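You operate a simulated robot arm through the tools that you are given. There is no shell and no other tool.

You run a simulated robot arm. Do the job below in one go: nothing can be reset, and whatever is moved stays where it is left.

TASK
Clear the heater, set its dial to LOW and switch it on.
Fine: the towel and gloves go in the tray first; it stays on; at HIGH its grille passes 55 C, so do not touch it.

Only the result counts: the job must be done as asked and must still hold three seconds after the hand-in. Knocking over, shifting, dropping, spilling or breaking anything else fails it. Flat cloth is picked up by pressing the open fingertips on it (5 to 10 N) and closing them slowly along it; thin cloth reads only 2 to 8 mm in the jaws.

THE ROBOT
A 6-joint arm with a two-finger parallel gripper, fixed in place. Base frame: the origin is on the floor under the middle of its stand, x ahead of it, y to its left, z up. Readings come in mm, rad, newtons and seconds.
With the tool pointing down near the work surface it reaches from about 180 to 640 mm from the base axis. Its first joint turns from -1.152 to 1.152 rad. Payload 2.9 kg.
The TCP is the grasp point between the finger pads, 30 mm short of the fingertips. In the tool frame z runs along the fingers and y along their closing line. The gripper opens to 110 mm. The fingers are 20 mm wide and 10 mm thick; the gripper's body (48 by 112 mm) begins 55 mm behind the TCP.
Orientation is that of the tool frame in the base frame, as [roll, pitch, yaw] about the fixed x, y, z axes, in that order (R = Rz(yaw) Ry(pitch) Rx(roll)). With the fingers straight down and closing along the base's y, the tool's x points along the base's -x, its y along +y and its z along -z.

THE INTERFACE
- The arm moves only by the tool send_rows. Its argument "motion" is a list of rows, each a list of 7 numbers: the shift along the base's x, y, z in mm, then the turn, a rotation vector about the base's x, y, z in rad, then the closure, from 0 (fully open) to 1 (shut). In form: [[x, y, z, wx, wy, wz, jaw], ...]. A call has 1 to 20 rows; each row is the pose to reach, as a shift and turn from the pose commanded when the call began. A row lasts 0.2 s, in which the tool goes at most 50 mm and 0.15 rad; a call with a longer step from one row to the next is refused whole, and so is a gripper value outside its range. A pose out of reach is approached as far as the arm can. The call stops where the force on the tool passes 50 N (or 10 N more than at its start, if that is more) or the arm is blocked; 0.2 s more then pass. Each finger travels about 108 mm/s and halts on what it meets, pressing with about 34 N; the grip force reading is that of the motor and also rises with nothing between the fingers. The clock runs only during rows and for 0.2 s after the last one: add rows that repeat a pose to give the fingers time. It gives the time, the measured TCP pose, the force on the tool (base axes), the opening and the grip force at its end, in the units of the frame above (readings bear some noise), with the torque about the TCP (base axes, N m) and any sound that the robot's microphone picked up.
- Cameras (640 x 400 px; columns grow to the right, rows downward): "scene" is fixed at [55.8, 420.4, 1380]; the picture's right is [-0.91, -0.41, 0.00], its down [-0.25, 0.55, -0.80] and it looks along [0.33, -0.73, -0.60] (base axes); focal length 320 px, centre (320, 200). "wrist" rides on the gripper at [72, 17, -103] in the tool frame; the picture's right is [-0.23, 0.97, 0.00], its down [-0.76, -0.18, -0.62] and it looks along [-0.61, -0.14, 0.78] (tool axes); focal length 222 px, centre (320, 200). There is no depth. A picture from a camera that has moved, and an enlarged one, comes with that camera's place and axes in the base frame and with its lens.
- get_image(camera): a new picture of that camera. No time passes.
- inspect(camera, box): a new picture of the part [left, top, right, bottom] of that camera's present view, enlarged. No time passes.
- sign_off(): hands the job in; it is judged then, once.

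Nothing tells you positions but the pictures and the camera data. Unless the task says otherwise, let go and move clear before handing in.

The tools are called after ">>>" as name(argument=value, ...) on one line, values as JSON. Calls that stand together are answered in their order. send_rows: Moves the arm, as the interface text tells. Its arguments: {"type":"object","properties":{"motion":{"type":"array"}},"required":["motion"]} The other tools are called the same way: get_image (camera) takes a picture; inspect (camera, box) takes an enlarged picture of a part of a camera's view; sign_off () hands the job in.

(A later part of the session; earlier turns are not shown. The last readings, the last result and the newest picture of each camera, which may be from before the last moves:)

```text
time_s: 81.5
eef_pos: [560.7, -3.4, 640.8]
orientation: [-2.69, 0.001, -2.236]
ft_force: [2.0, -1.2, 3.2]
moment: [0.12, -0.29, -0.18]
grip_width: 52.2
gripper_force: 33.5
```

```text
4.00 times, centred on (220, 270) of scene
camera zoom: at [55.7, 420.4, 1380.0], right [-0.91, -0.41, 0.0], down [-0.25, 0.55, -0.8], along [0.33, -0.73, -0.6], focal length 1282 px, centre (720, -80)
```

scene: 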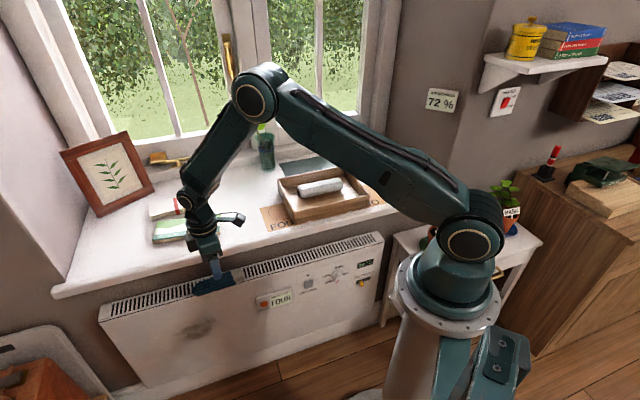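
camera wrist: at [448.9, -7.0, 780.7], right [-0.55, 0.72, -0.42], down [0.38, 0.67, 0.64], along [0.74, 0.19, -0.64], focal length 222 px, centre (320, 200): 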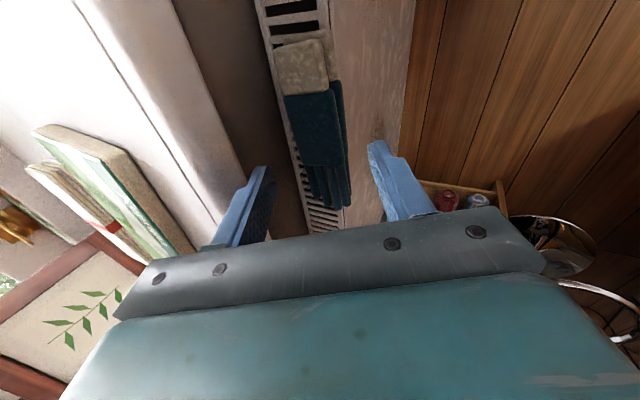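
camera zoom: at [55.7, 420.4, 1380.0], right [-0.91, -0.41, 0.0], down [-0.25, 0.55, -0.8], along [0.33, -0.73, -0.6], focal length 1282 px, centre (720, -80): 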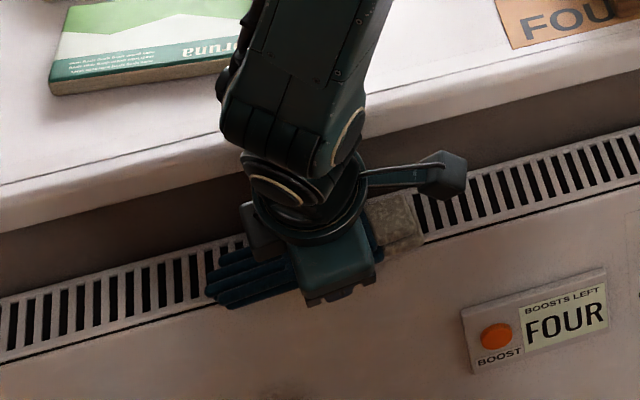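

The grip holds at 52 mm with full force, across the stacked pair. I'll lift back along the approach and check that both gloves follow.

>>> send_rows(motion=[[0, 0, 0, 0, 0, 0, 0.66], [-1.2, 0.9, 3, 0, 0, 0, 0.66], [-2.4, 1.8, 6, 0, 0, 0, 0.66], [-3.4, 2.7, 9, 0, 0, 0, 0.66], [-4.6, 3.6, 12, 0, 0, 0, 0.66], [-4.6, 3.6, 12, 0, 0, 0, 0.66]])

>>> inspect(camera="wrist", box=[220, 20, 440, 230])

>>> inspect(camera="scene", box=[150, 220, 290, 320])

```text
time_s: 82.9
eef_pos: [556.3, -0.4, 652.3]
orientation: [-2.689, 0.001, -2.236]
ft_force: [-0.5, 0.0, -0.8]
moment: [0.02, 0.02, 0.01]
grip_width: 51.7
gripper_force: 33.5
```

```text
1.90 times, centred on (330, 125) of wrist
camera zoom: at [463.7, -18.5, 738.5], right [-0.55, 0.72, -0.42], down [0.38, 0.67, 0.64], along [0.74, 0.19, -0.64], focal length 423 px, centre (301, 343)
```

zoom: 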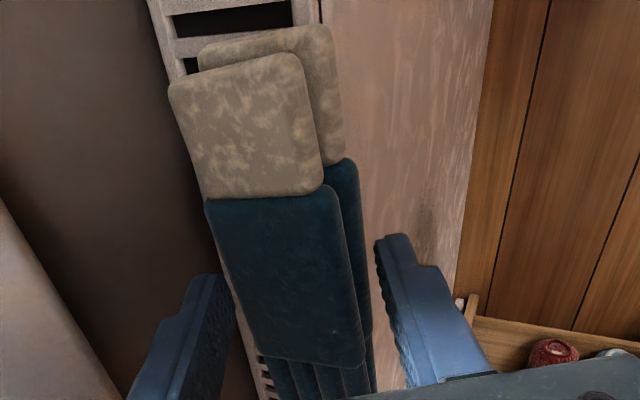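

```text
4.00 times, centred on (220, 270) of scene
camera zoom: at [55.8, 420.4, 1380.0], right [-0.91, -0.41, 0.0], down [-0.25, 0.55, -0.8], along [0.33, -0.73, -0.6], focal length 1282 px, centre (720, -80)
```

zoom: 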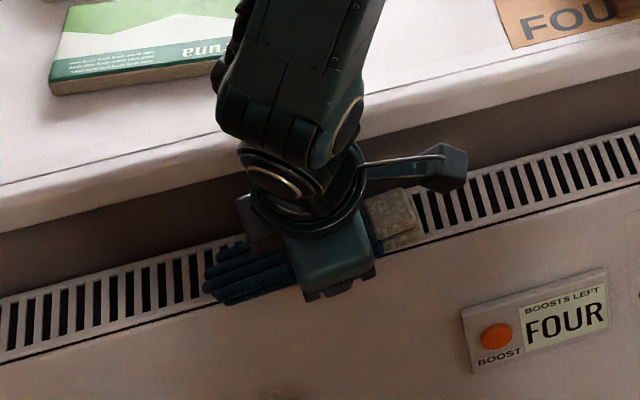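

Both gloves come along. I'll back away from the sill and raise them above the tray rim height.

>>> send_rows(motion=[[-6, 6, 4, 0, 0, 0, 0.66], [-14, 14, 10, 0, 0, 0, 0.66], [-23, 23, 20, 0, 0, 0, 0.66], [-30, 30, 40, 0, 0, 0, 0.66], [-32, 32, 65, 0, 0, 0, 0.66], [-32, 32, 95, 0, 0, 0, 0.66], [-32, 32, 125, 0, 0, 0, 0.66], [-32, 32, 155, 0, 0, 0, 0.66], [-32, 32, 185, 0, 0, 0, 0.66], [-32, 32, 208, 0, 0, 0, 0.66], [-32, 32, 208, 0, 0, 0, 0.66]])

>>> get_image(camera="scene")

>>> get_image(camera="wrist")

```text
time_s: 85.3
eef_pos: [525.1, 32.2, 861.5]
orientation: [-2.689, 0.001, -2.236]
ft_force: [-0.4, -0.6, -0.5]
moment: [0.03, -0.01, 0.02]
grip_width: 51.4
gripper_force: 34.0
```

```text
taken
```

scene: 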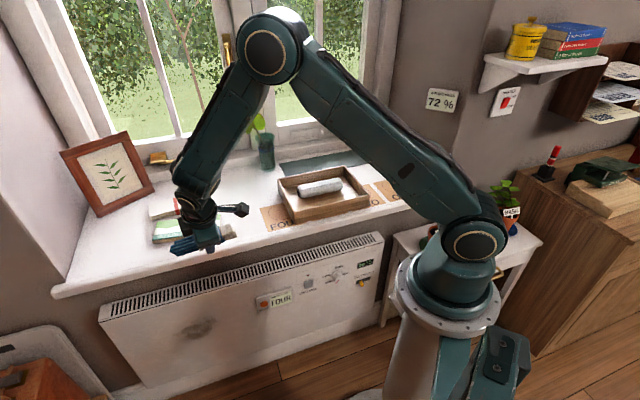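

```text
taken
camera wrist: at [431.9, 13.4, 947.3], right [-0.55, 0.72, -0.42], down [0.38, 0.67, 0.64], along [0.74, 0.19, -0.64], focal length 222 px, centre (320, 200)
```

wrist: 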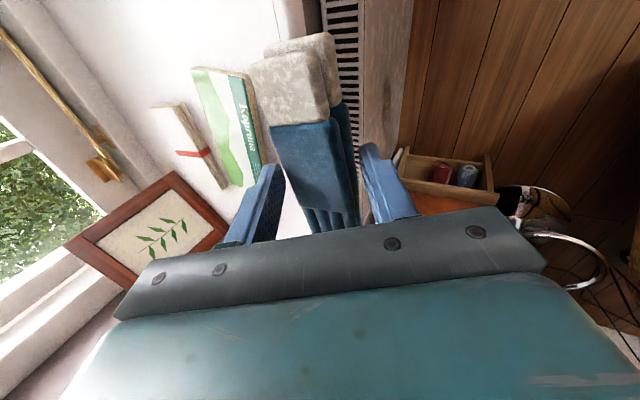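

The heater top is clear and the gloves are in the hand. I'll carry them over the front half of the tray, tilting the hand back nearly upright on the way.

>>> send_rows(motion=[[-5, -14, 0, 0, 0, 0, 0.66], [-14.4, -40.7, 0, 0.014, 0.018, 0, 0.66], [-24, -68, 0, 0.028, 0.036, 0, 0.66], [-33.7, -95, 0, 0.043, 0.054, 0, 0.66], [-43.3, -122, 0, 0.057, 0.073, 0, 0.66], [-53, -149.3, 0, 0.071, 0.091, 0, 0.66], [-62.6, -176.5, 0, 0.085, 0.109, 0, 0.66], [-72.2, -203.7, 0, 0.1, 0.127, 0, 0.66], [-81.8, -230.8, 0, 0.114, 0.145, 0, 0.66], [-91.5, -258, 0, 0.128, 0.164, 0, 0.66], [-101, -285, 0, 0.142, 0.182, 0, 0.66], [-110.7, -312.3, 0, 0.157, 0.2, 0, 0.66], [-120.3, -339.4, 0, 0.171, 0.218, 0, 0.66], [-130, -366.6, 0, 0.185, 0.236, 0, 0.66], [-138, -390, 0, 0.197, 0.252, 0, 0.66], [-144.4, -407.3, 0, 0.2036, 0.2597, 0, 0.66], [-144.4, -407.3, 0, 0.2036, 0.2597, 0, 0.66]])

>>> get_image(camera="wrist")

>>> inspect(camera="scene", box=[250, 110, 410, 230])

```text
time_s: 88.9
eef_pos: [380.1, -374.6, 861.8]
orientation: [-3.021, 0.0, -2.237]
ft_force: [-0.8, -0.3, -1.0]
moment: [-0.01, -0.03, 0.02]
grip_width: 50.6
gripper_force: 34.2
```

```text
taken
camera wrist: at [312.8, -411.7, 962.6], right [-0.62, 0.78, -0.12], down [0.55, 0.54, 0.64], along [0.56, 0.33, -0.76], focal length 222 px, centre (320, 200)
```

wrist: 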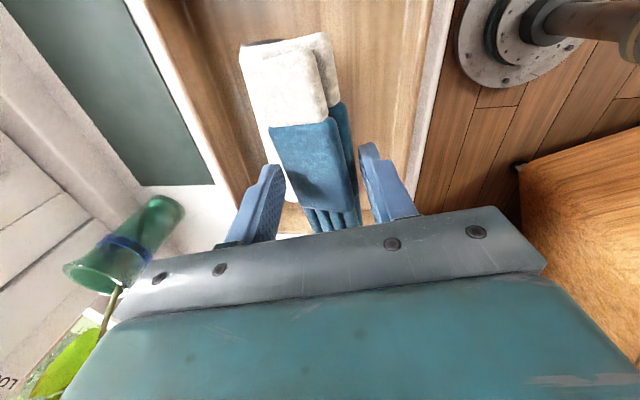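

```text
3.33 times, centred on (330, 170) of scene
camera zoom: at [55.8, 420.4, 1380.0], right [-0.91, -0.41, 0.0], down [-0.25, 0.55, -0.8], along [0.33, -0.73, -0.6], focal length 1068 px, centre (287, 300)
```

zoom: 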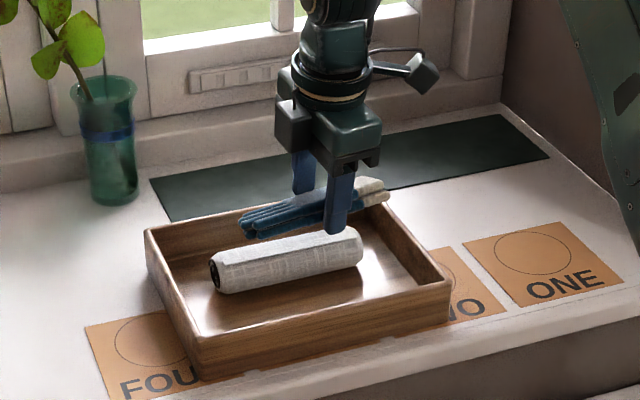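

The gloves are above the tray. I'll enlarge the wrist view to place them relative to the tray's front wall and the towel before lowering.

>>> inspect(camera="wrist", box=[180, 0, 480, 220])

>>> inspect(camera="scene", box=[270, 140, 390, 220])

```text
1.82 times, centred on (330, 110) of wrist
camera zoom: at [312.8, -411.7, 962.6], right [-0.62, 0.78, -0.12], down [0.55, 0.54, 0.64], along [0.56, 0.33, -0.76], focal length 404 px, centre (302, 364)
```

zoom: 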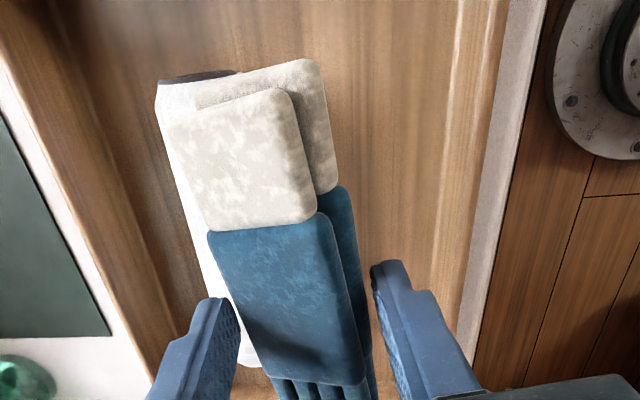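

```text
5.00 times, centred on (330, 180) of scene
camera zoom: at [55.8, 420.4, 1380.0], right [-0.91, -0.41, 0.0], down [-0.25, 0.55, -0.8], along [0.33, -0.73, -0.6], focal length 1603 px, centre (270, 300)
```

zoom: 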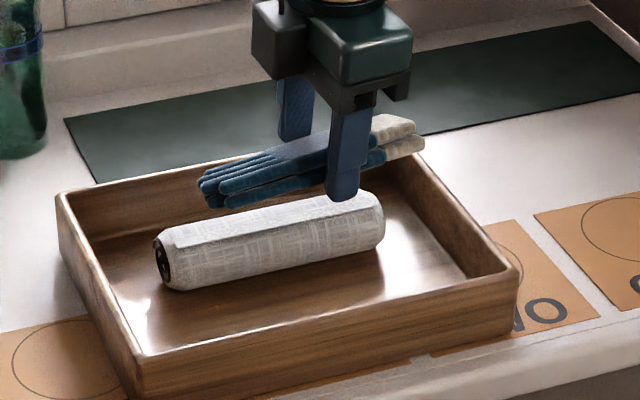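

The tray's front wall is about 460–470 mm out and the towel's front edge is at about 566, so the gap between is about 96 mm. I'll shift 12 mm to the front and lower the gloves into it.

>>> send_rows(motion=[[-4, 4, 0, 0, 0, 0, 0.66], [-8.5, 8.5, -10, 0, 0, 0, 0.66], [-8.5, 8.5, -28, 0, 0, 0, 0.66], [-8.5, 8.5, -46, 0, 0, 0, 0.66], [-8.5, 8.5, -62, 0, 0, 0, 0.66], [-8.5, 8.5, -74, 0, 0, 0, 0.66], [-8.5, 8.5, -80, 0, 0, 0, 0.66], [-8.5, 8.5, -80, 0, 0, 0, 0.66]])

>>> inspect(camera="scene", box=[270, 140, 390, 220])

>>> inspect(camera="wrist", box=[180, 0, 480, 220])

```text
time_s: 90.7
eef_pos: [371.6, -367.1, 779.4]
orientation: [-3.021, 0.001, -2.235]
ft_force: [-0.6, -0.5, -0.8]
moment: [-0.01, 0.02, 0.02]
grip_width: 50.9
gripper_force: 34.1
```

```text
5.00 times, centred on (330, 180) of scene
camera zoom: at [55.8, 420.4, 1380.0], right [-0.91, -0.41, 0.0], down [-0.25, 0.55, -0.8], along [0.33, -0.73, -0.6], focal length 1603 px, centre (270, 300)
```

zoom: 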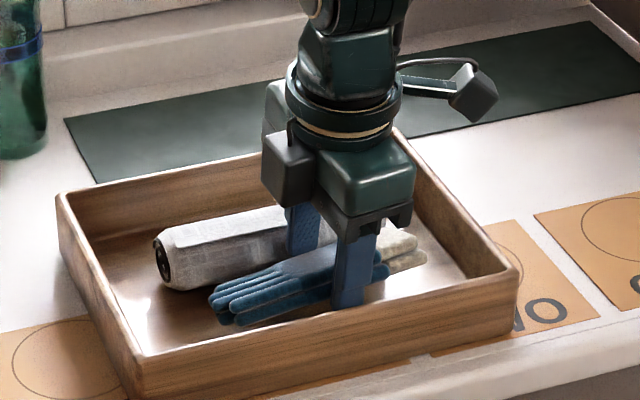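

```text
1.82 times, centred on (330, 110) of wrist
camera zoom: at [303.7, -404.3, 880.4], right [-0.62, 0.78, -0.12], down [0.55, 0.54, 0.64], along [0.56, 0.33, -0.76], focal length 404 px, centre (302, 364)
```

zoom: 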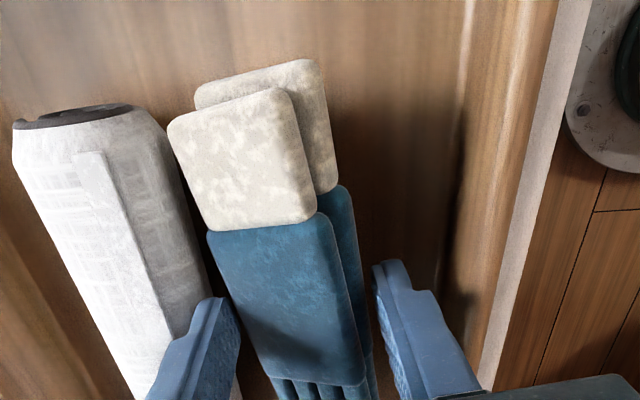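

The gloves sit between the towel and the front wall. I'll lower them slowly until they touch the floor.

>>> send_rows(motion=[[0, 0, -2, 0, 0, 0, 0.66], [0, 0, -4, 0, 0, 0, 0.66], [0, 0, -6, 0, 0, 0, 0.66], [0, 0, -8, 0, 0, 0, 0.66], [0, 0, -9.5, 0, 0, 0, 0.66], [0, 0, -11, 0, 0, 0, 0.66], [0, 0, -12.5, 0, 0, 0, 0.66], [0, 0, -12.5, 0, 0, 0, 0.66]])

```text
time_s: 92.5
eef_pos: [372.0, -367.5, 769.6]
orientation: [-3.017, 0.0, -2.234]
ft_force: [-3.2, -1.0, 12.0]
moment: [-0.06, -0.23, -0.22]
grip_width: 50.8
gripper_force: 33.6
```

Touching the floor at 12 N. I'll raise a hair and open slowly.

>>> send_rows(motion=[[0, 0, 0.5, 0, 0, 0, 0.56], [0, 0, 0.5, 0, 0, 0, 0.53], [0, 0, 0.5, 0, 0, 0, 0.51], [0, 0, 0.5, 0, 0, 0, 0.49], [0, 0, 0.5, 0, 0, 0, 0.47], [0, 0, 0.5, 0, 0, 0, 0.45], [0, 0, 0.5, 0, 0, 0, 0.45]])

>>> inspect(camera="scene", box=[270, 140, 390, 220])

>>> inspect(camera="wrist", box=[180, 0, 480, 220])

```text
time_s: 94.1
eef_pos: [372.1, -366.6, 769.6]
orientation: [-3.02, 0.001, -2.236]
ft_force: [0.3, 0.2, -0.2]
moment: [-0.01, 0.01, 0.01]
grip_width: 60.4
gripper_force: 0.0
```

```text
5.00 times, centred on (330, 180) of scene
camera zoom: at [55.8, 420.4, 1380.0], right [-0.91, -0.41, 0.0], down [-0.25, 0.55, -0.8], along [0.33, -0.73, -0.6], focal length 1603 px, centre (270, 300)
```

zoom: 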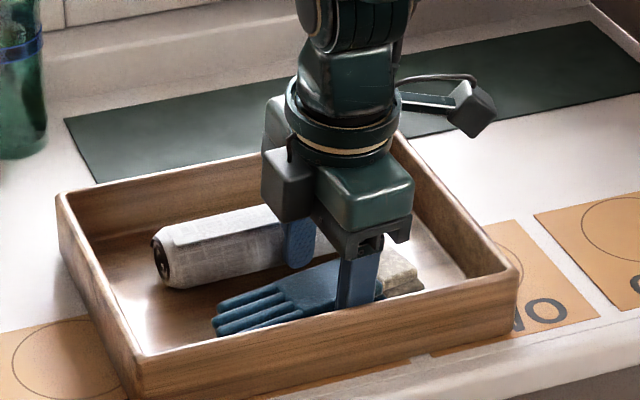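

```text
1.82 times, centred on (330, 110) of wrist
camera zoom: at [303.8, -404.3, 869.2], right [-0.62, 0.78, -0.12], down [0.55, 0.54, 0.64], along [0.56, 0.33, -0.76], focal length 404 px, centre (302, 364)
```

zoom: 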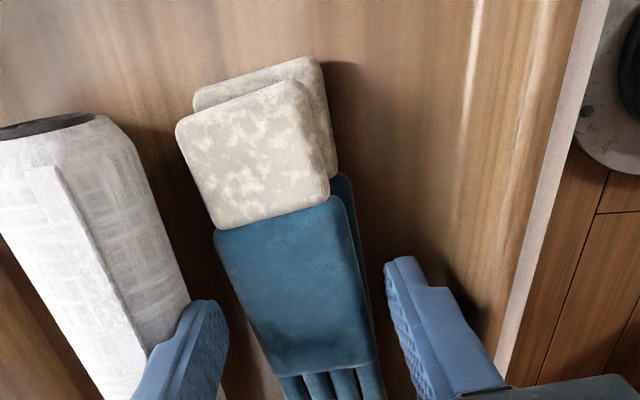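

The gloves lie flat in the tray. I'll retract straight up and check the tray and the heater.

>>> send_rows(motion=[[-0.8, 0.6, 8, 0, 0, 0, 0.45], [-2, 1.6, 22, 0, 0, 0, 0.45], [-4.7, 3.7, 50, 0, 0, 0, 0.45], [-8.5, 6.7, 90, 0, 0, 0, 0.45], [-12.3, 9.7, 130, 0, 0, 0, 0.45], [-12.3, 9.7, 130, 0, 0, 0, 0.45]])

>>> inspect(camera="scene", box=[250, 110, 410, 230])

>>> inspect(camera="scene", box=[90, 220, 400, 390])

```text
time_s: 95.5
eef_pos: [360.1, -355.3, 900.1]
orientation: [-3.022, 0.002, -2.236]
ft_force: [1.0, 0.1, -0.1]
moment: [0.0, 0.01, -0.01]
grip_width: 60.3
gripper_force: 0.1
```

```text
3.33 times, centred on (330, 170) of scene
camera zoom: at [55.8, 420.4, 1380.0], right [-0.91, -0.41, 0.0], down [-0.25, 0.55, -0.8], along [0.33, -0.73, -0.6], focal length 1068 px, centre (287, 300)
```

zoom: 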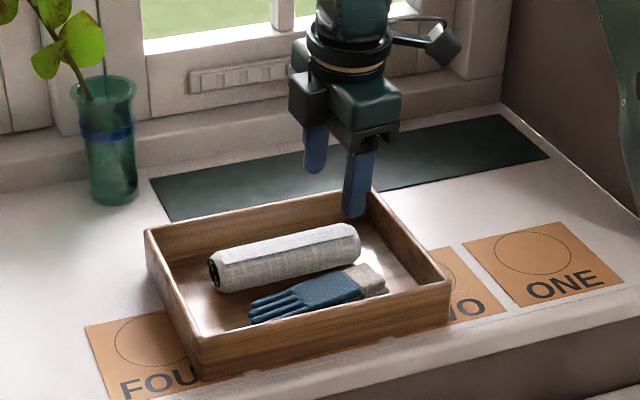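

```text
2.06 times, centred on (245, 305) of scene
camera zoom: at [55.8, 420.4, 1380.0], right [-0.91, -0.41, 0.0], down [-0.25, 0.55, -0.8], along [0.33, -0.73, -0.6], focal length 662 px, centre (475, -17)
```

zoom: 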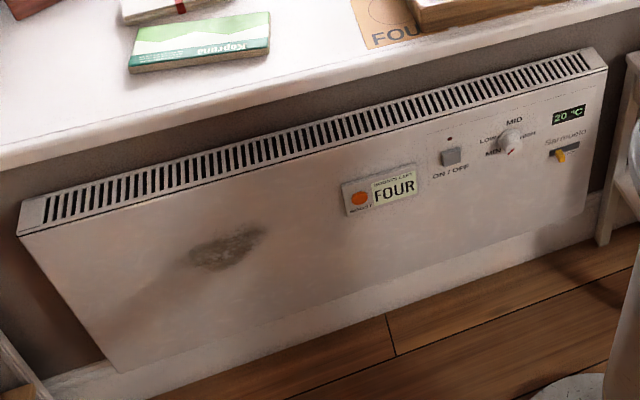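

The towel and gloves are both in the tray and the heater is clear. Next is the dial. I'll bring the hand back in front of the heater, upright, with the fingers closing along the wall.

>>> send_rows(motion=[[0, 0, 0, 0.037, 0.047, 0, 0.3], [0, 0, 0, 0.074, 0.094, 0, 0.2], [0, 0, 0, 0.074, 0.094, 0, 0.2]])

>>> send_rows(motion=[[-11, 14, 0, 0, 0, -0.13, 0.2], [-22, 28, 0, 0, 0, -0.26, 0.2], [-34, 43, 0, 0, 0, -0.39, 0.2], [-45, 57, 0, 0, 0, -0.52, 0.2], [-57, 71, 0, 0, 0, -0.65, 0.2], [-68, 86, 0, 0, 0, -0.78, 0.2], [-80, 100, 0, 0, 0, -0.91, 0.2], [-91, 114, 0, 0, 0, -1.04, 0.2], [-102, 129, 0, 0, 0, -1.17, 0.2], [-114, 143, -10, 0, 0, -1.3, 0.2], [-125, 157, -20, 0, 0, -1.43, 0.2], [-137, 171, -35, 0, 0, -1.56, 0.2], [-147.8, 185.7, -48.8, 0, 0, -1.69, 0.2], [-147.8, 185.7, -48.8, 0, 0, -1.69, 0.2]])

>>> get_image(camera="scene")

>>> get_image(camera="wrist")

```text
time_s: 96.3
eef_pos: [358.9, -356.8, 900.2]
orientation: [-3.139, 0.002, -2.237]
ft_force: [0.5, -0.6, -0.4]
moment: [-0.02, -0.02, -0.01]
grip_width: 88.2
gripper_force: 0.1
```

```text
time_s: 99.3
eef_pos: [211.1, -168.4, 850.8]
orientation: [-3.141, 0.004, 2.357]
ft_force: [0.5, 0.1, -0.5]
moment: [-0.01, -0.02, 0.0]
grip_width: 88.2
gripper_force: 0.1
```

```text
taken
```

scene: 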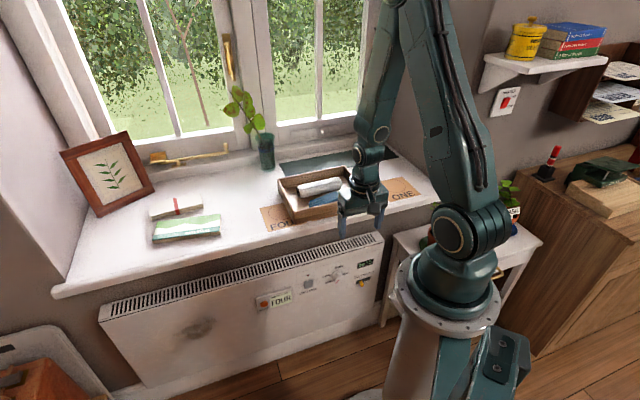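

```text
taken
camera wrist: at [171.7, -103.7, 953.7], right [0.85, 0.53, 0.0], down [0.41, -0.66, 0.62], along [0.33, -0.53, -0.78], focal length 222 px, centre (320, 200)
```

wrist: 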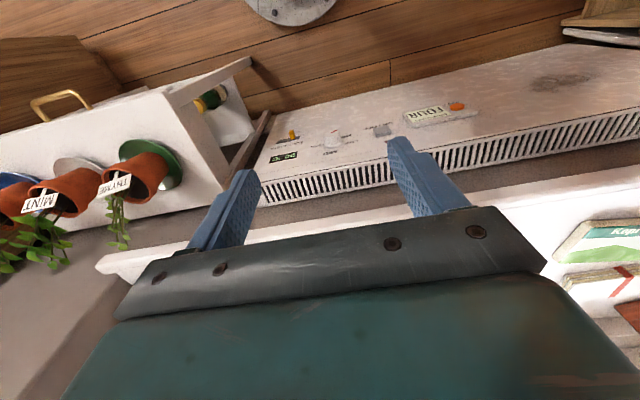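

The hand is in front of the dial. I'll tilt it towards the heater in steps while lowering, staying well clear of the front.

>>> send_rows(motion=[[2.5, -2.5, -18, -0.093, -0.093, 0, 0.2], [5, -5, -36, -0.186, -0.186, 0, 0.2], [8, -8, -55, -0.28, -0.28, 0, 0.2], [11, -11, -75, -0.37, -0.37, 0, 0.2], [14, -14, -95, -0.465, -0.465, 0, 0.2], [17, -17, -115, -0.557, -0.557, 0, 0.2], [19, -19, -135, -0.65, -0.65, 0, 0.2], [21.2, -21.2, -150, -0.7425, -0.7425, 0, 0.2], [21.2, -21.2, -150, -0.7425, -0.7425, 0, 0.2]])

>>> get_image(camera="wrist")

>>> get_image(camera="scene")

```text
time_s: 101.3
eef_pos: [232.6, -191.4, 701.0]
orientation: [-3.133, 1.053, 2.361]
ft_force: [-0.3, 0.5, -0.4]
moment: [0.01, -0.02, 0.01]
grip_width: 88.0
gripper_force: 0.1
out of reach, approached as far as the arm can: row 1, 2, 3, 4, 5, 6, 7
```

```text
taken
camera wrist: at [155.5, -89.9, 689.0], right [0.77, 0.61, 0.19], down [-0.24, -0.01, 0.97], along [0.59, -0.79, 0.14], focal length 222 px, centre (320, 200)
```

wrist: 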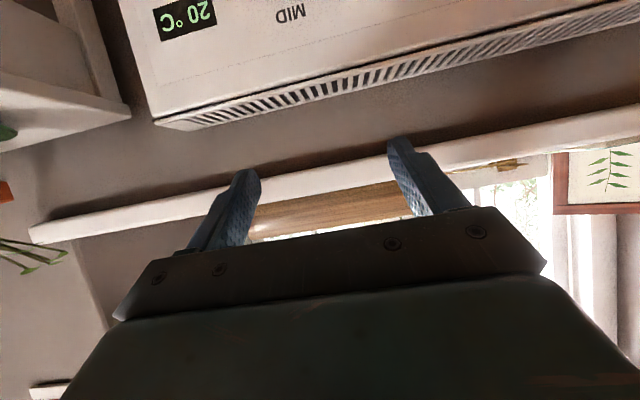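

```text
taken
```

scene: 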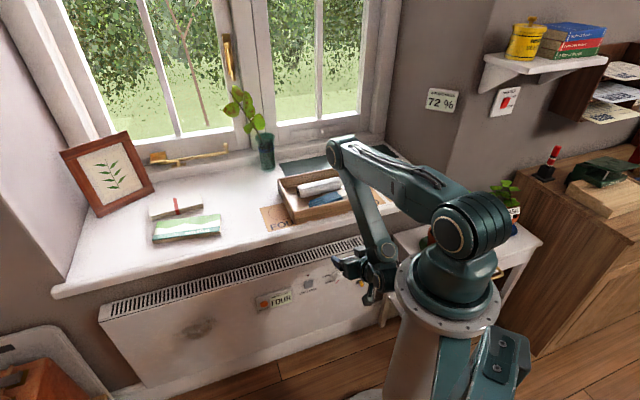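

The hand reached the tilted pose with the elbow high over the sill. I'll lower in steps towards the dial level, watching both views.

>>> send_rows(motion=[[2, -2, -15, 0, 0, 0, 0.2], [4, -4, -35, 0, 0, 0, 0.2], [6, -6, -55, 0, 0, 0, 0.2], [8, -8, -75, 0, 0, 0, 0.2], [10, -10, -95, 0, 0, 0, 0.2], [10, -10, -110, 0, 0, 0, 0.2], [10, -10, -110, 0, 0, 0, 0.2]])

>>> get_image(camera="wrist")

>>> get_image(camera="scene")

```text
time_s: 102.9
eef_pos: [242.6, -201.6, 590.5]
orientation: [-3.139, 1.051, 2.358]
ft_force: [-0.4, 0.0, -0.3]
moment: [-0.01, -0.02, 0.01]
grip_width: 88.1
gripper_force: 0.1
```

```text
taken
camera wrist: at [165.2, -99.4, 578.2], right [0.77, 0.61, 0.2], down [-0.24, -0.01, 0.97], along [0.59, -0.79, 0.14], focal length 222 px, centre (320, 200)
```

wrist: 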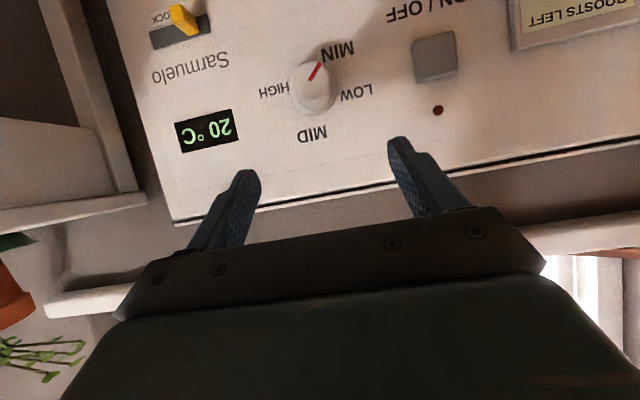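

```text
taken
```

scene: 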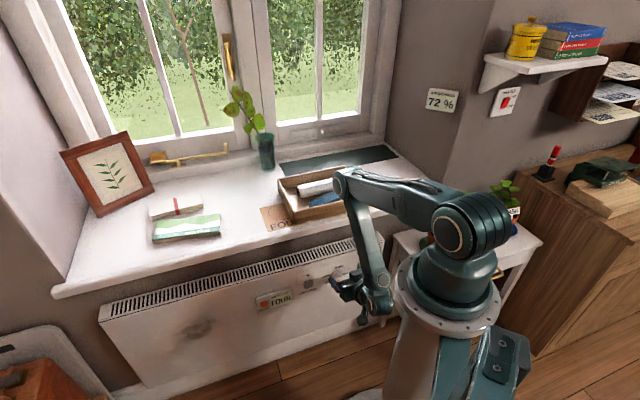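

Now I have a near front-on view of the controls. I'll enlarge the dial, the lock and the button.

>>> inspect(camera="wrist", box=[130, 0, 470, 210])

>>> inspect(camera="wrist", box=[240, 30, 400, 150])

>>> inspect(camera="scene", box=[300, 140, 440, 260])

```text
1.88 times, centred on (300, 105) of wrist
camera zoom: at [165.2, -99.4, 578.2], right [0.77, 0.61, 0.2], down [-0.24, -0.01, 0.97], along [0.59, -0.79, 0.14], focal length 418 px, centre (358, 379)
```

zoom: 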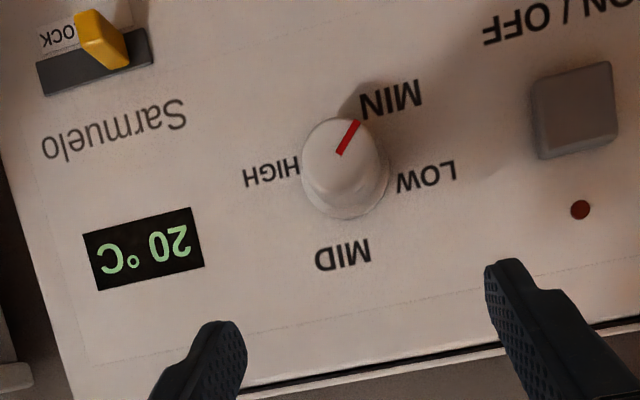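

```text
3.33 times, centred on (320, 90) of wrist
camera zoom: at [165.2, -99.4, 578.2], right [0.77, 0.61, 0.2], down [-0.24, -0.01, 0.97], along [0.59, -0.79, 0.14], focal length 740 px, centre (320, 567)
```

zoom: 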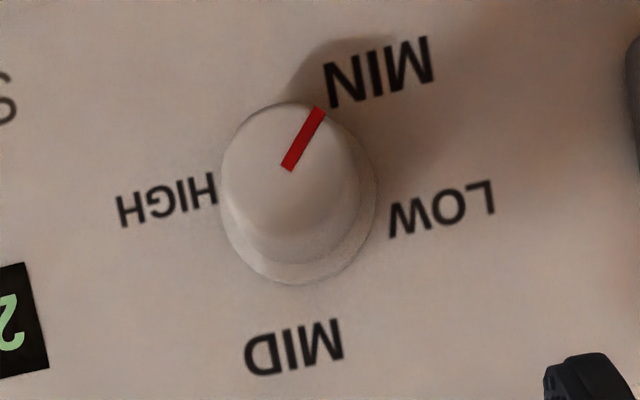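

```text
3.33 times, centred on (370, 200) of scene
camera zoom: at [55.8, 420.4, 1380.0], right [-0.91, -0.41, 0.0], down [-0.25, 0.55, -0.8], along [0.33, -0.73, -0.6], focal length 1068 px, centre (153, 200)
```

zoom: 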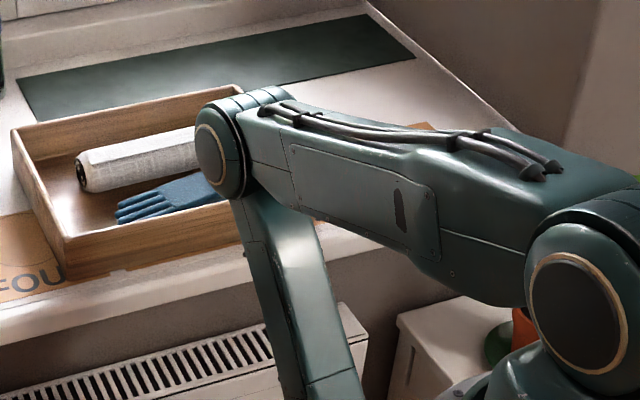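

From this view the dial centre is about 31 mm along and z 510. The knob is about 33 mm across and stands out from about 398 to 375 mm. Its mark is at MIN (-135°), with LOW at about -75°, MID at +15° and HIGH at +105°, so I need a 60° clockwise turn. I'll pre-rotate the hand 30° the other way at a standoff.

>>> send_rows(motion=[[2.5, 5, -12, -0.0925, 0.0925, 0, 0.3], [5, 10, -24, -0.185, 0.185, 0, 0.4], [8, 15, -36, -0.2776, 0.2776, 0, 0.45], [10.5, 19.2, -45, -0.3702, 0.3702, 0, 0.45], [10.5, 19.2, -45, -0.3702, 0.3702, 0, 0.45]])

>>> get_image(camera="wrist")

>>> get_image(camera="scene")

```text
time_s: 104.1
eef_pos: [250.3, -206.2, 541.6]
orientation: [-2.283, 0.85, 3.076]
ft_force: [-0.3, -0.4, 0.0]
moment: [-0.02, 0.01, 0.02]
grip_width: 60.5
gripper_force: 0.0
out of reach, approached as far as the arm can: row 4, 5
```

```text
taken
camera wrist: at [167.0, -108.6, 522.4], right [0.74, 0.59, -0.32], down [0.12, 0.35, 0.93], along [0.66, -0.73, 0.19], focal length 222 px, centre (320, 200)
```

wrist: 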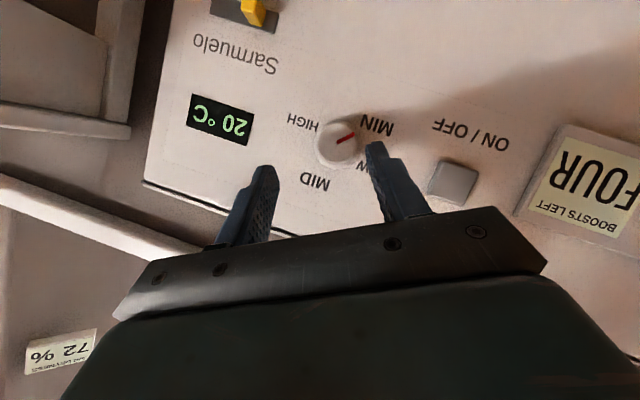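

```text
taken
```

scene: 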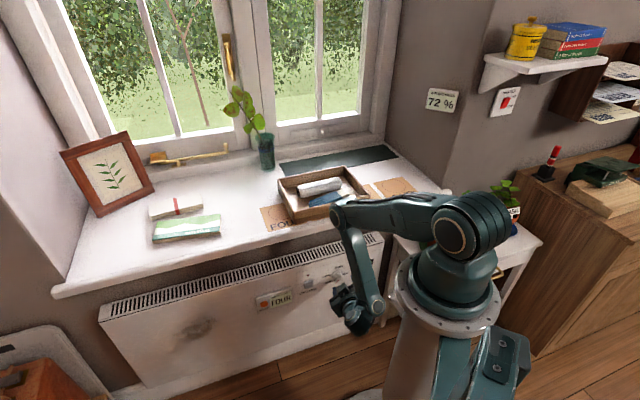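

The orientation was reached, but that standoff is too near the base, so the hand stopped at D 323. I'll make a small move towards the dial to see where the commanded reference now is.

>>> send_rows(motion=[[3, -5, -2, 0, 0, 0, 0.45], [6, -10, -4, 0, 0, 0, 0.45]])

```text
time_s: 104.7
eef_pos: [255.9, -214.8, 537.9]
orientation: [-2.282, 0.851, 3.075]
ft_force: [-0.5, 0.0, -0.2]
moment: [0.02, 0.0, 0.04]
grip_width: 60.8
gripper_force: 0.1
```

The reference follows the measured pose. I'll move sideways to line up with the dial axis at a safe distance.

>>> send_rows(motion=[[6, 5, -1, 0, 0, 0, 0.45], [12.5, 10.5, -3, 0, 0, 0, 0.45], [12.5, 10.5, -3, 0, 0, 0, 0.45]])

>>> inspect(camera="wrist", box=[200, 50, 460, 230])

>>> inspect(camera="scene", box=[280, 230, 420, 340])

```text
time_s: 105.5
eef_pos: [268.1, -207.6, 539.1]
orientation: [-2.284, 0.851, 3.076]
ft_force: [0.1, -0.5, -0.4]
moment: [-0.04, 0.02, 0.0]
grip_width: 60.5
gripper_force: 0.0
out of reach, approached as far as the arm can: row 1, 2, 3
```

```text
2.22 times, centred on (330, 140) of wrist
camera zoom: at [184.9, -111.6, 521.0], right [0.74, 0.59, -0.31], down [0.12, 0.35, 0.93], along [0.66, -0.73, 0.19], focal length 494 px, centre (298, 333)
```

zoom: 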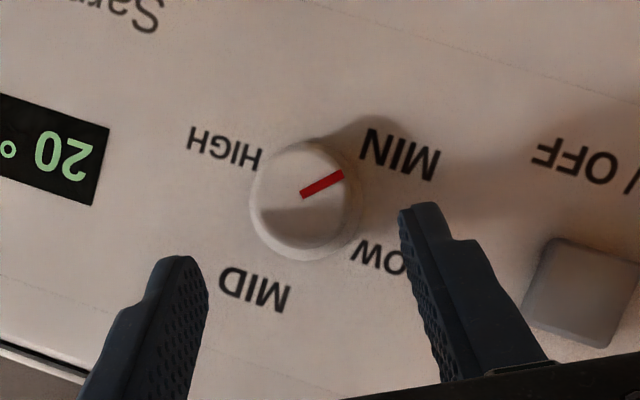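

```text
3.64 times, centred on (350, 285) of scene
camera zoom: at [55.8, 420.4, 1380.0], right [-0.91, -0.41, 0.0], down [-0.25, 0.55, -0.8], along [0.33, -0.73, -0.6], focal length 1166 px, centre (211, -109)
```

zoom: 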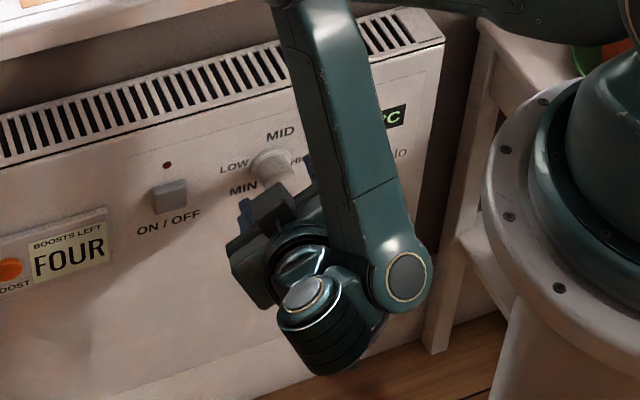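

The image agrees with my dial estimate to about 1 mm. I'll advance so the pads straddle the knob, stopping short of the panel.

>>> send_rows(motion=[[3, -4.6, -5.5, 0, 0, 0, 0.45], [6, -9.2, -9.5, 0, 0, 0, 0.45], [9, -13.8, -12.5, 0, 0, 0, 0.45], [12, -18.5, -15.6, 0, 0, 0, 0.45], [14.9, -23.1, -18.8, 0, 0, 0, 0.45], [14.9, -23.1, -18.8, 0, 0, 0, 0.45]])

>>> inspect(camera="wrist", box=[200, 50, 460, 230])

>>> inspect(camera="scene", box=[280, 230, 420, 340])

```text
time_s: 106.9
eef_pos: [279.4, -231.1, 535.5]
orientation: [-2.281, 0.852, 3.075]
ft_force: [0.7, 0.0, 0.0]
moment: [-0.04, -0.01, 0.0]
grip_width: 60.4
gripper_force: 0.1
out of reach, approached as far as the arm can: row 1, 2, 3, 4, 5, 6
```

```text
2.22 times, centred on (330, 140) of wrist
camera zoom: at [197.1, -135.6, 516.8], right [0.75, 0.59, -0.32], down [0.12, 0.35, 0.93], along [0.66, -0.73, 0.19], focal length 494 px, centre (298, 333)
```

zoom: 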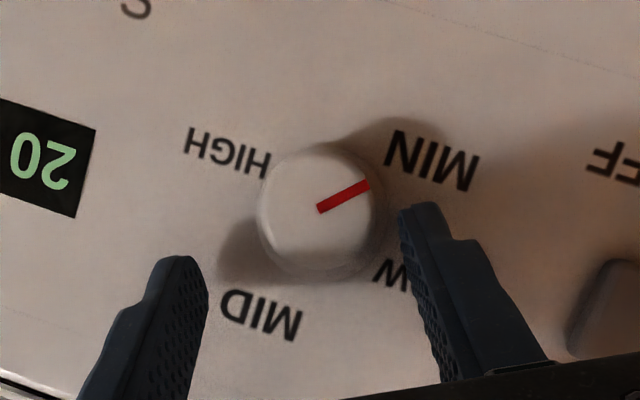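

```text
3.64 times, centred on (350, 285) of scene
camera zoom: at [55.8, 420.4, 1380.0], right [-0.91, -0.41, 0.0], down [-0.25, 0.55, -0.8], along [0.33, -0.73, -0.6], focal length 1166 px, centre (211, -109)
```

zoom: 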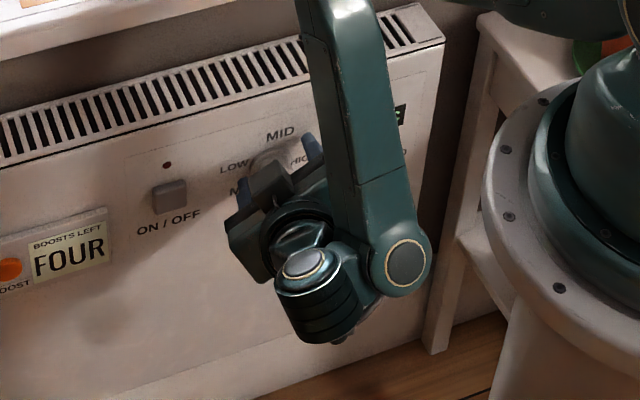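

In this rolled pose the arm cannot get lower than z 535, so the roll is the problem. I'll back off, undo the roll, and test whether the unrolled pose can reach the dial height.

>>> send_rows(motion=[[-6, 6, 4, 0, 0, 0, 0.45], [-12, 12, 8, 0.0925, -0.0925, 0, 0.45], [-18, 18, 8, 0.185, -0.185, 0, 0.45], [-20, 20, 8, 0.2776, -0.2776, 0, 0.45], [-20, 20, 8, 0.3702, -0.3702, 0, 0.45], [-20, 20, 8, 0.3702, -0.3702, 0, 0.45]])

```text
time_s: 108.3
eef_pos: [258.4, -211.3, 545.0]
orientation: [-3.139, 1.05, 2.36]
ft_force: [0.7, -1.0, -0.7]
moment: [0.0, -0.01, -0.02]
grip_width: 60.5
gripper_force: 0.1
```

>>> send_rows(motion=[[0, 0, -10, 0, 0, 0, 0.45], [0, 0, -20, 0, 0, 0, 0.45], [0, 0, -30, 0, 0, 0, 0.45], [0, 0, -30, 0, 0, 0, 0.45]])

>>> get_image(camera="scene")

```text
time_s: 109.3
eef_pos: [259.0, -210.8, 515.4]
orientation: [-3.138, 1.052, 2.359]
ft_force: [0.1, 0.9, 0.4]
moment: [0.0, 0.04, 0.0]
grip_width: 60.5
gripper_force: 0.2
```

```text
taken
```

scene: 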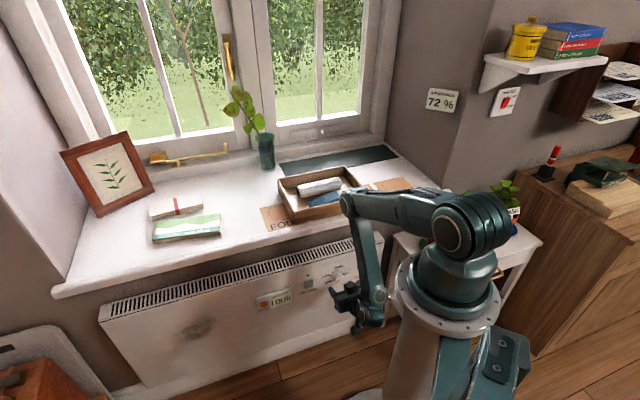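

Unrolled, it reaches z 515 fine. Before gripping, I'll test in free space whether the arm can roll 60° clockwise at this spot.

>>> send_rows(motion=[[-2.6, -2.5, 1.4, 0.0925, -0.0925, 0, 0.45], [-5.2, -5, 2.8, 0.185, -0.185, 0, 0.45], [-7.9, -7.5, 4.3, 0.2776, -0.2776, 0, 0.45], [-10.5, -10, 5.7, 0.3702, -0.3702, 0, 0.45], [-13.1, -12.4, 7.2, 0.4627, -0.4627, 0, 0.45], [-15.7, -14.9, 8.6, 0.5553, -0.5553, 0, 0.45], [-18.4, -17.4, 10, 0.6479, -0.6479, 0, 0.45], [-21, -19.9, 11.5, 0.7404, -0.7404, 0, 0.45], [-21, -19.9, 11.5, 0.7404, -0.7404, 0, 0.45]])

>>> get_image(camera="scene")

>>> get_image(camera="wrist")

```text
time_s: 110.9
eef_pos: [266.2, -224.8, 542.7]
orientation: [1.967, 0.545, 1.403]
ft_force: [-2.0, 2.2, 0.1]
moment: [0.04, 0.03, -0.05]
grip_width: 60.9
gripper_force: 0.4
out of reach, approached as far as the arm can: row 5, 6, 7, 8
stopped in row 8: the force on the tool passed its limit at 107 N (the readings are from after the stop); the commanded pose is now the measured one
```

```text
taken
```

scene: 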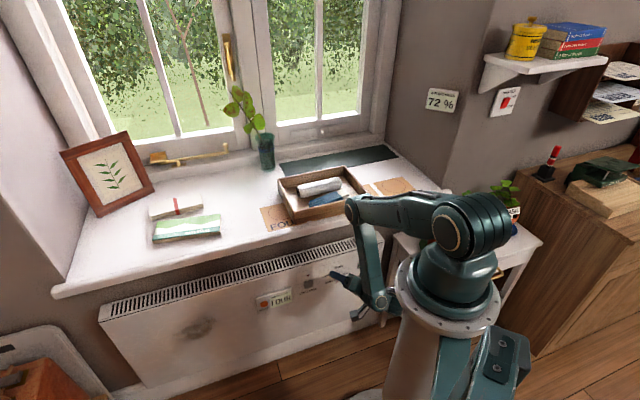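

```text
taken
camera wrist: at [192.8, -119.0, 551.9], right [0.41, 0.21, 0.89], down [-0.74, -0.5, 0.46], along [0.53, -0.84, -0.05], focal length 222 px, centre (320, 200)
```

wrist: 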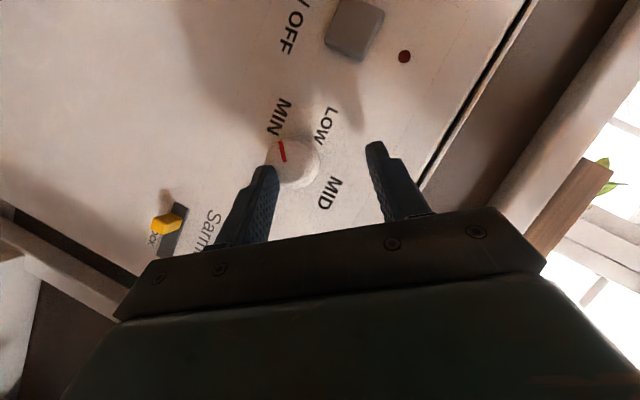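

Something was touched: when the pose went out of reach, the hand drifted towards the panel and a finger met the knob. I'll check the dial and its surroundings carefully before moving.

>>> inspect(camera="wrist", box=[190, 50, 430, 230])

>>> inspect(camera="scene", box=[280, 230, 420, 340])

>>> inspect(camera="scene", box=[330, 240, 450, 340])

```text
2.22 times, centred on (310, 140) of wrist
camera zoom: at [192.8, -119.0, 551.9], right [0.41, 0.21, 0.89], down [-0.74, -0.5, 0.46], along [0.53, -0.84, -0.05], focal length 494 px, centre (342, 333)
```

zoom: 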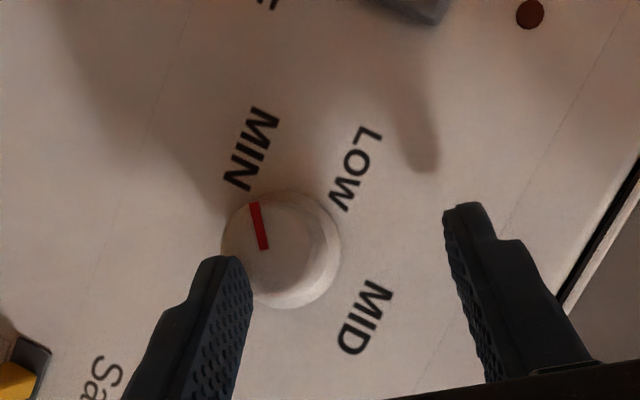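

```text
3.64 times, centred on (350, 285) of scene
camera zoom: at [55.8, 420.4, 1380.0], right [-0.91, -0.41, 0.0], down [-0.25, 0.55, -0.8], along [0.33, -0.73, -0.6], focal length 1166 px, centre (211, -109)
```

zoom: 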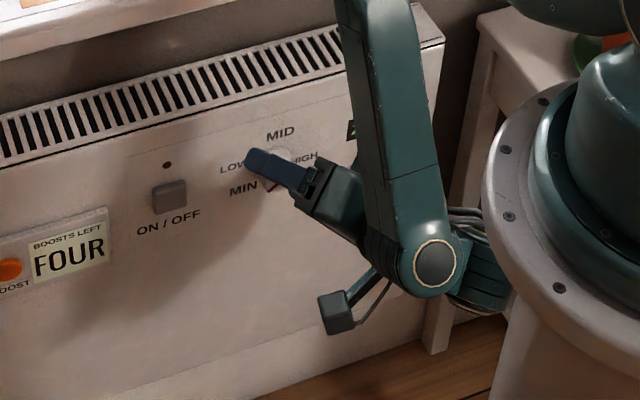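

```text
4.00 times, centred on (390, 290) of scene
camera zoom: at [55.8, 420.4, 1380.0], right [-0.91, -0.41, 0.0], down [-0.25, 0.55, -0.8], along [0.33, -0.73, -0.6], focal length 1282 px, centre (40, -160)
```

zoom: 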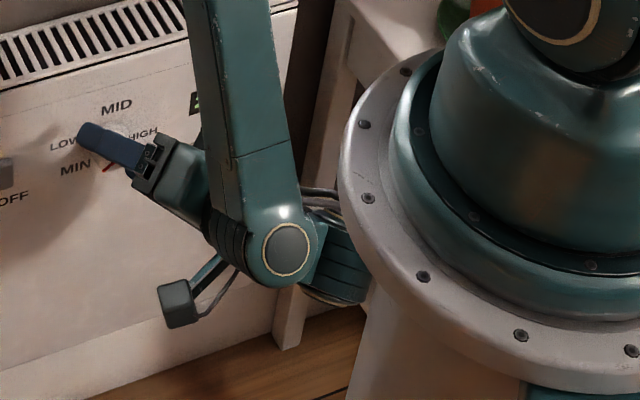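

The mark is still at MIN, so the knob only got touched. I'll reverse the roll, which moves the finger away from the knob, while backing off.

>>> send_rows(motion=[[0, 0, 3, -0.1, 0.1, 0, 0.45], [-2, 2, 6, -0.2, 0.2, 0, 0.45], [-5, 5, 8, -0.3, 0.3, 0, 0.45], [-9, 9, 10, -0.4, 0.4, 0, 0.45], [-12, 12, 12, -0.5, 0.5, 0, 0.45], [-14, 14, 15, -0.5975, 0.5975, 0, 0.45], [-14, 14, 30, -0.5975, 0.5975, 0, 0.45], [-14, 14, 50, -0.5975, 0.5975, 0, 0.45], [-14, 14, 70, -0.5975, 0.5975, 0, 0.45], [-14, 14, 70, -0.5975, 0.5975, 0, 0.45]])

>>> get_image(camera="wrist")

>>> get_image(camera="scene")

```text
time_s: 113.1
eef_pos: [251.8, -209.2, 612.7]
orientation: [3.009, 1.045, 2.208]
ft_force: [1.1, 1.1, -0.4]
moment: [-0.02, -0.03, -0.01]
grip_width: 60.6
gripper_force: 0.1
```

```text
taken
camera wrist: at [179.1, -104.5, 601.8], right [0.78, 0.57, 0.26], down [-0.29, -0.05, 0.96], along [0.56, -0.82, 0.13], focal length 222 px, centre (320, 200)
```

wrist: 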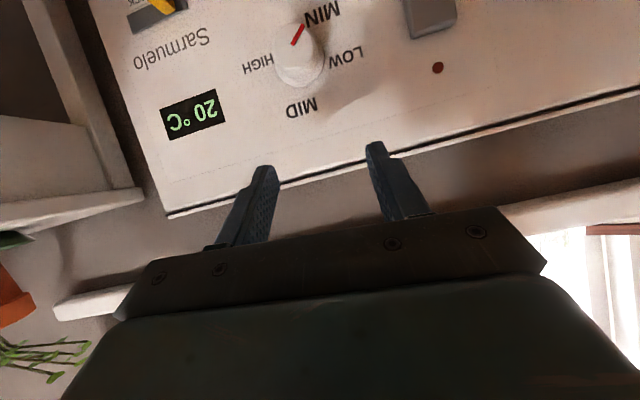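

```text
taken
```

scene: 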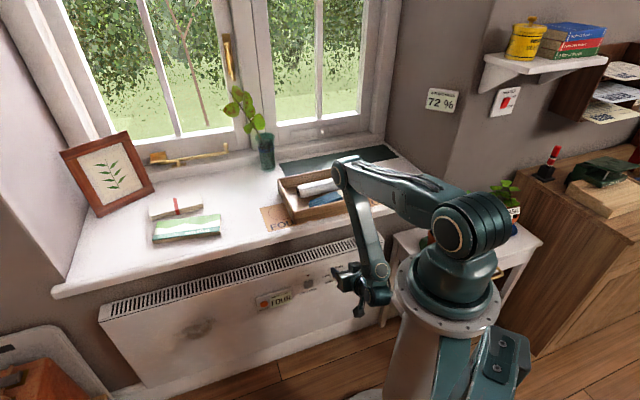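

The dial still reads MIN and nothing else moved. Near-horizontal rolls don't suit this arm, so I'll grip the knob from above instead with a mostly downward tool (0.45 rad tilt). First I raise and reduce the tilt.

>>> send_rows(motion=[[1, -1, 20, 0, 0, 0, 0.45], [2, -2, 40, 0.1, 0.1, 0, 0.45], [3, -3, 60, 0.2, 0.2, 0, 0.45], [4, -4, 75, 0.3, 0.3, 0, 0.45], [6, -6, 90, 0.4243, 0.4243, 0, 0.45], [6, -6, 90, 0.4243, 0.4243, 0, 0.45]])

>>> send_rows(motion=[[0, 0, 0, -0.023, 0.0226, 0.0667, 0.45], [0, 0, 0, -0.023, 0.0226, 0.0667, 0.45]])

```text
refused: row 5 steps farther than a row can; nothing moved
```

```text
time_s: 113.7
eef_pos: [253.7, -210.1, 612.7]
orientation: [3.071, 1.049, 2.327]
ft_force: [-0.2, 0.3, -0.1]
moment: [0.03, 0.01, 0.0]
grip_width: 60.7
gripper_force: 0.0
```

One call was refused for too big a turn step and the small alignment turn ran on its own, which is harmless. I'll send the raise and tilt reduction again with smaller steps.

>>> send_rows(motion=[[1, -1, 20, 0.06, 0.06, 0, 0.45], [2, -2, 40, 0.14, 0.14, 0, 0.45], [3, -3, 60, 0.22, 0.22, 0, 0.45], [4, -4, 75, 0.3, 0.3, 0, 0.45], [5, -5, 85, 0.38, 0.38, 0, 0.45], [6, -6, 90, 0.4243, 0.4243, 0, 0.45], [6, -6, 90, 0.4243, 0.4243, 0, 0.45]])

>>> get_image(camera="wrist")

```text
time_s: 115.3
eef_pos: [258.9, -216.9, 701.6]
orientation: [3.092, 0.448, 2.34]
ft_force: [0.1, -0.1, 1.0]
moment: [-0.03, 0.02, -0.02]
grip_width: 60.5
gripper_force: 0.0
out of reach, approached as far as the arm can: row 4
```

```text
taken
camera wrist: at [189.4, -128.1, 764.8], right [0.83, 0.55, 0.14], down [0.14, -0.45, 0.88], along [0.55, -0.71, -0.45], focal length 222 px, centre (320, 200)
```

wrist: 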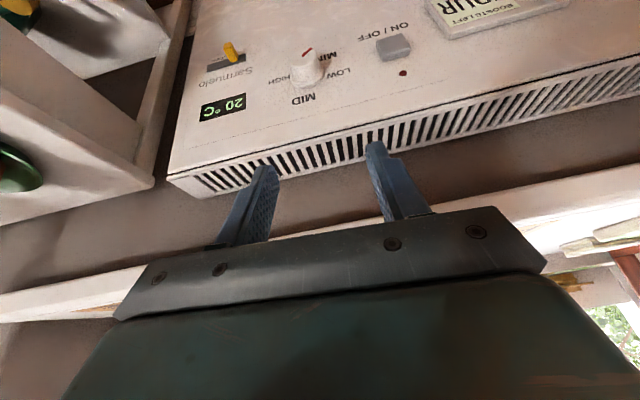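

The tool is now mostly downward. I'll test the start roll (-45°) in free space, well back from the panel.

>>> send_rows(motion=[[7, 8, -18, -0.09, 0.09, 0, 0.45], [15, 17, -36, -0.18, 0.18, 0, 0.45], [23, 26, -55, -0.28, 0.28, 0, 0.45], [31, 35, -75, -0.38, 0.38, 0, 0.45], [39, 44, -98, -0.48, 0.48, 0, 0.45], [47.4, 53, -122, -0.587, 0.587, 0, 0.45], [47.4, 53, -122, -0.587, 0.587, 0, 0.45]])

>>> get_image(camera="wrist")

>>> get_image(camera="scene")

```text
refused: row 6 steps farther than a row can; nothing moved
```

```text
taken
camera wrist: at [189.4, -128.1, 764.8], right [0.83, 0.55, 0.14], down [0.14, -0.45, 0.88], along [0.55, -0.71, -0.45], focal length 222 px, centre (320, 200)
```

wrist: 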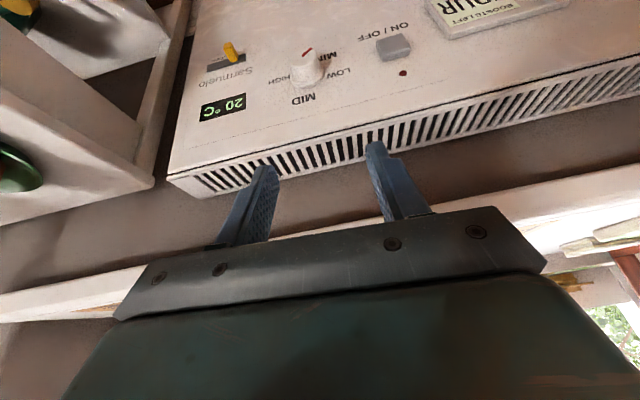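

```text
taken
```

scene: 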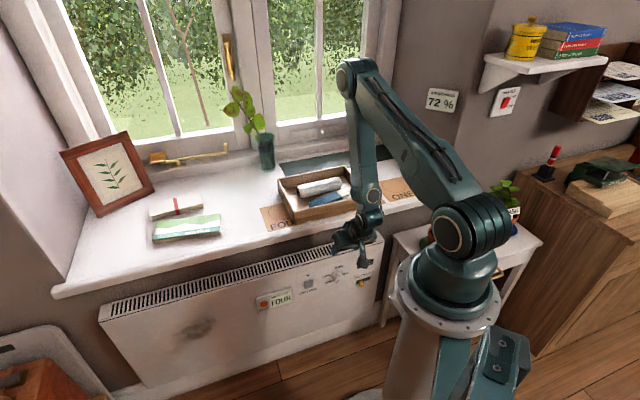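

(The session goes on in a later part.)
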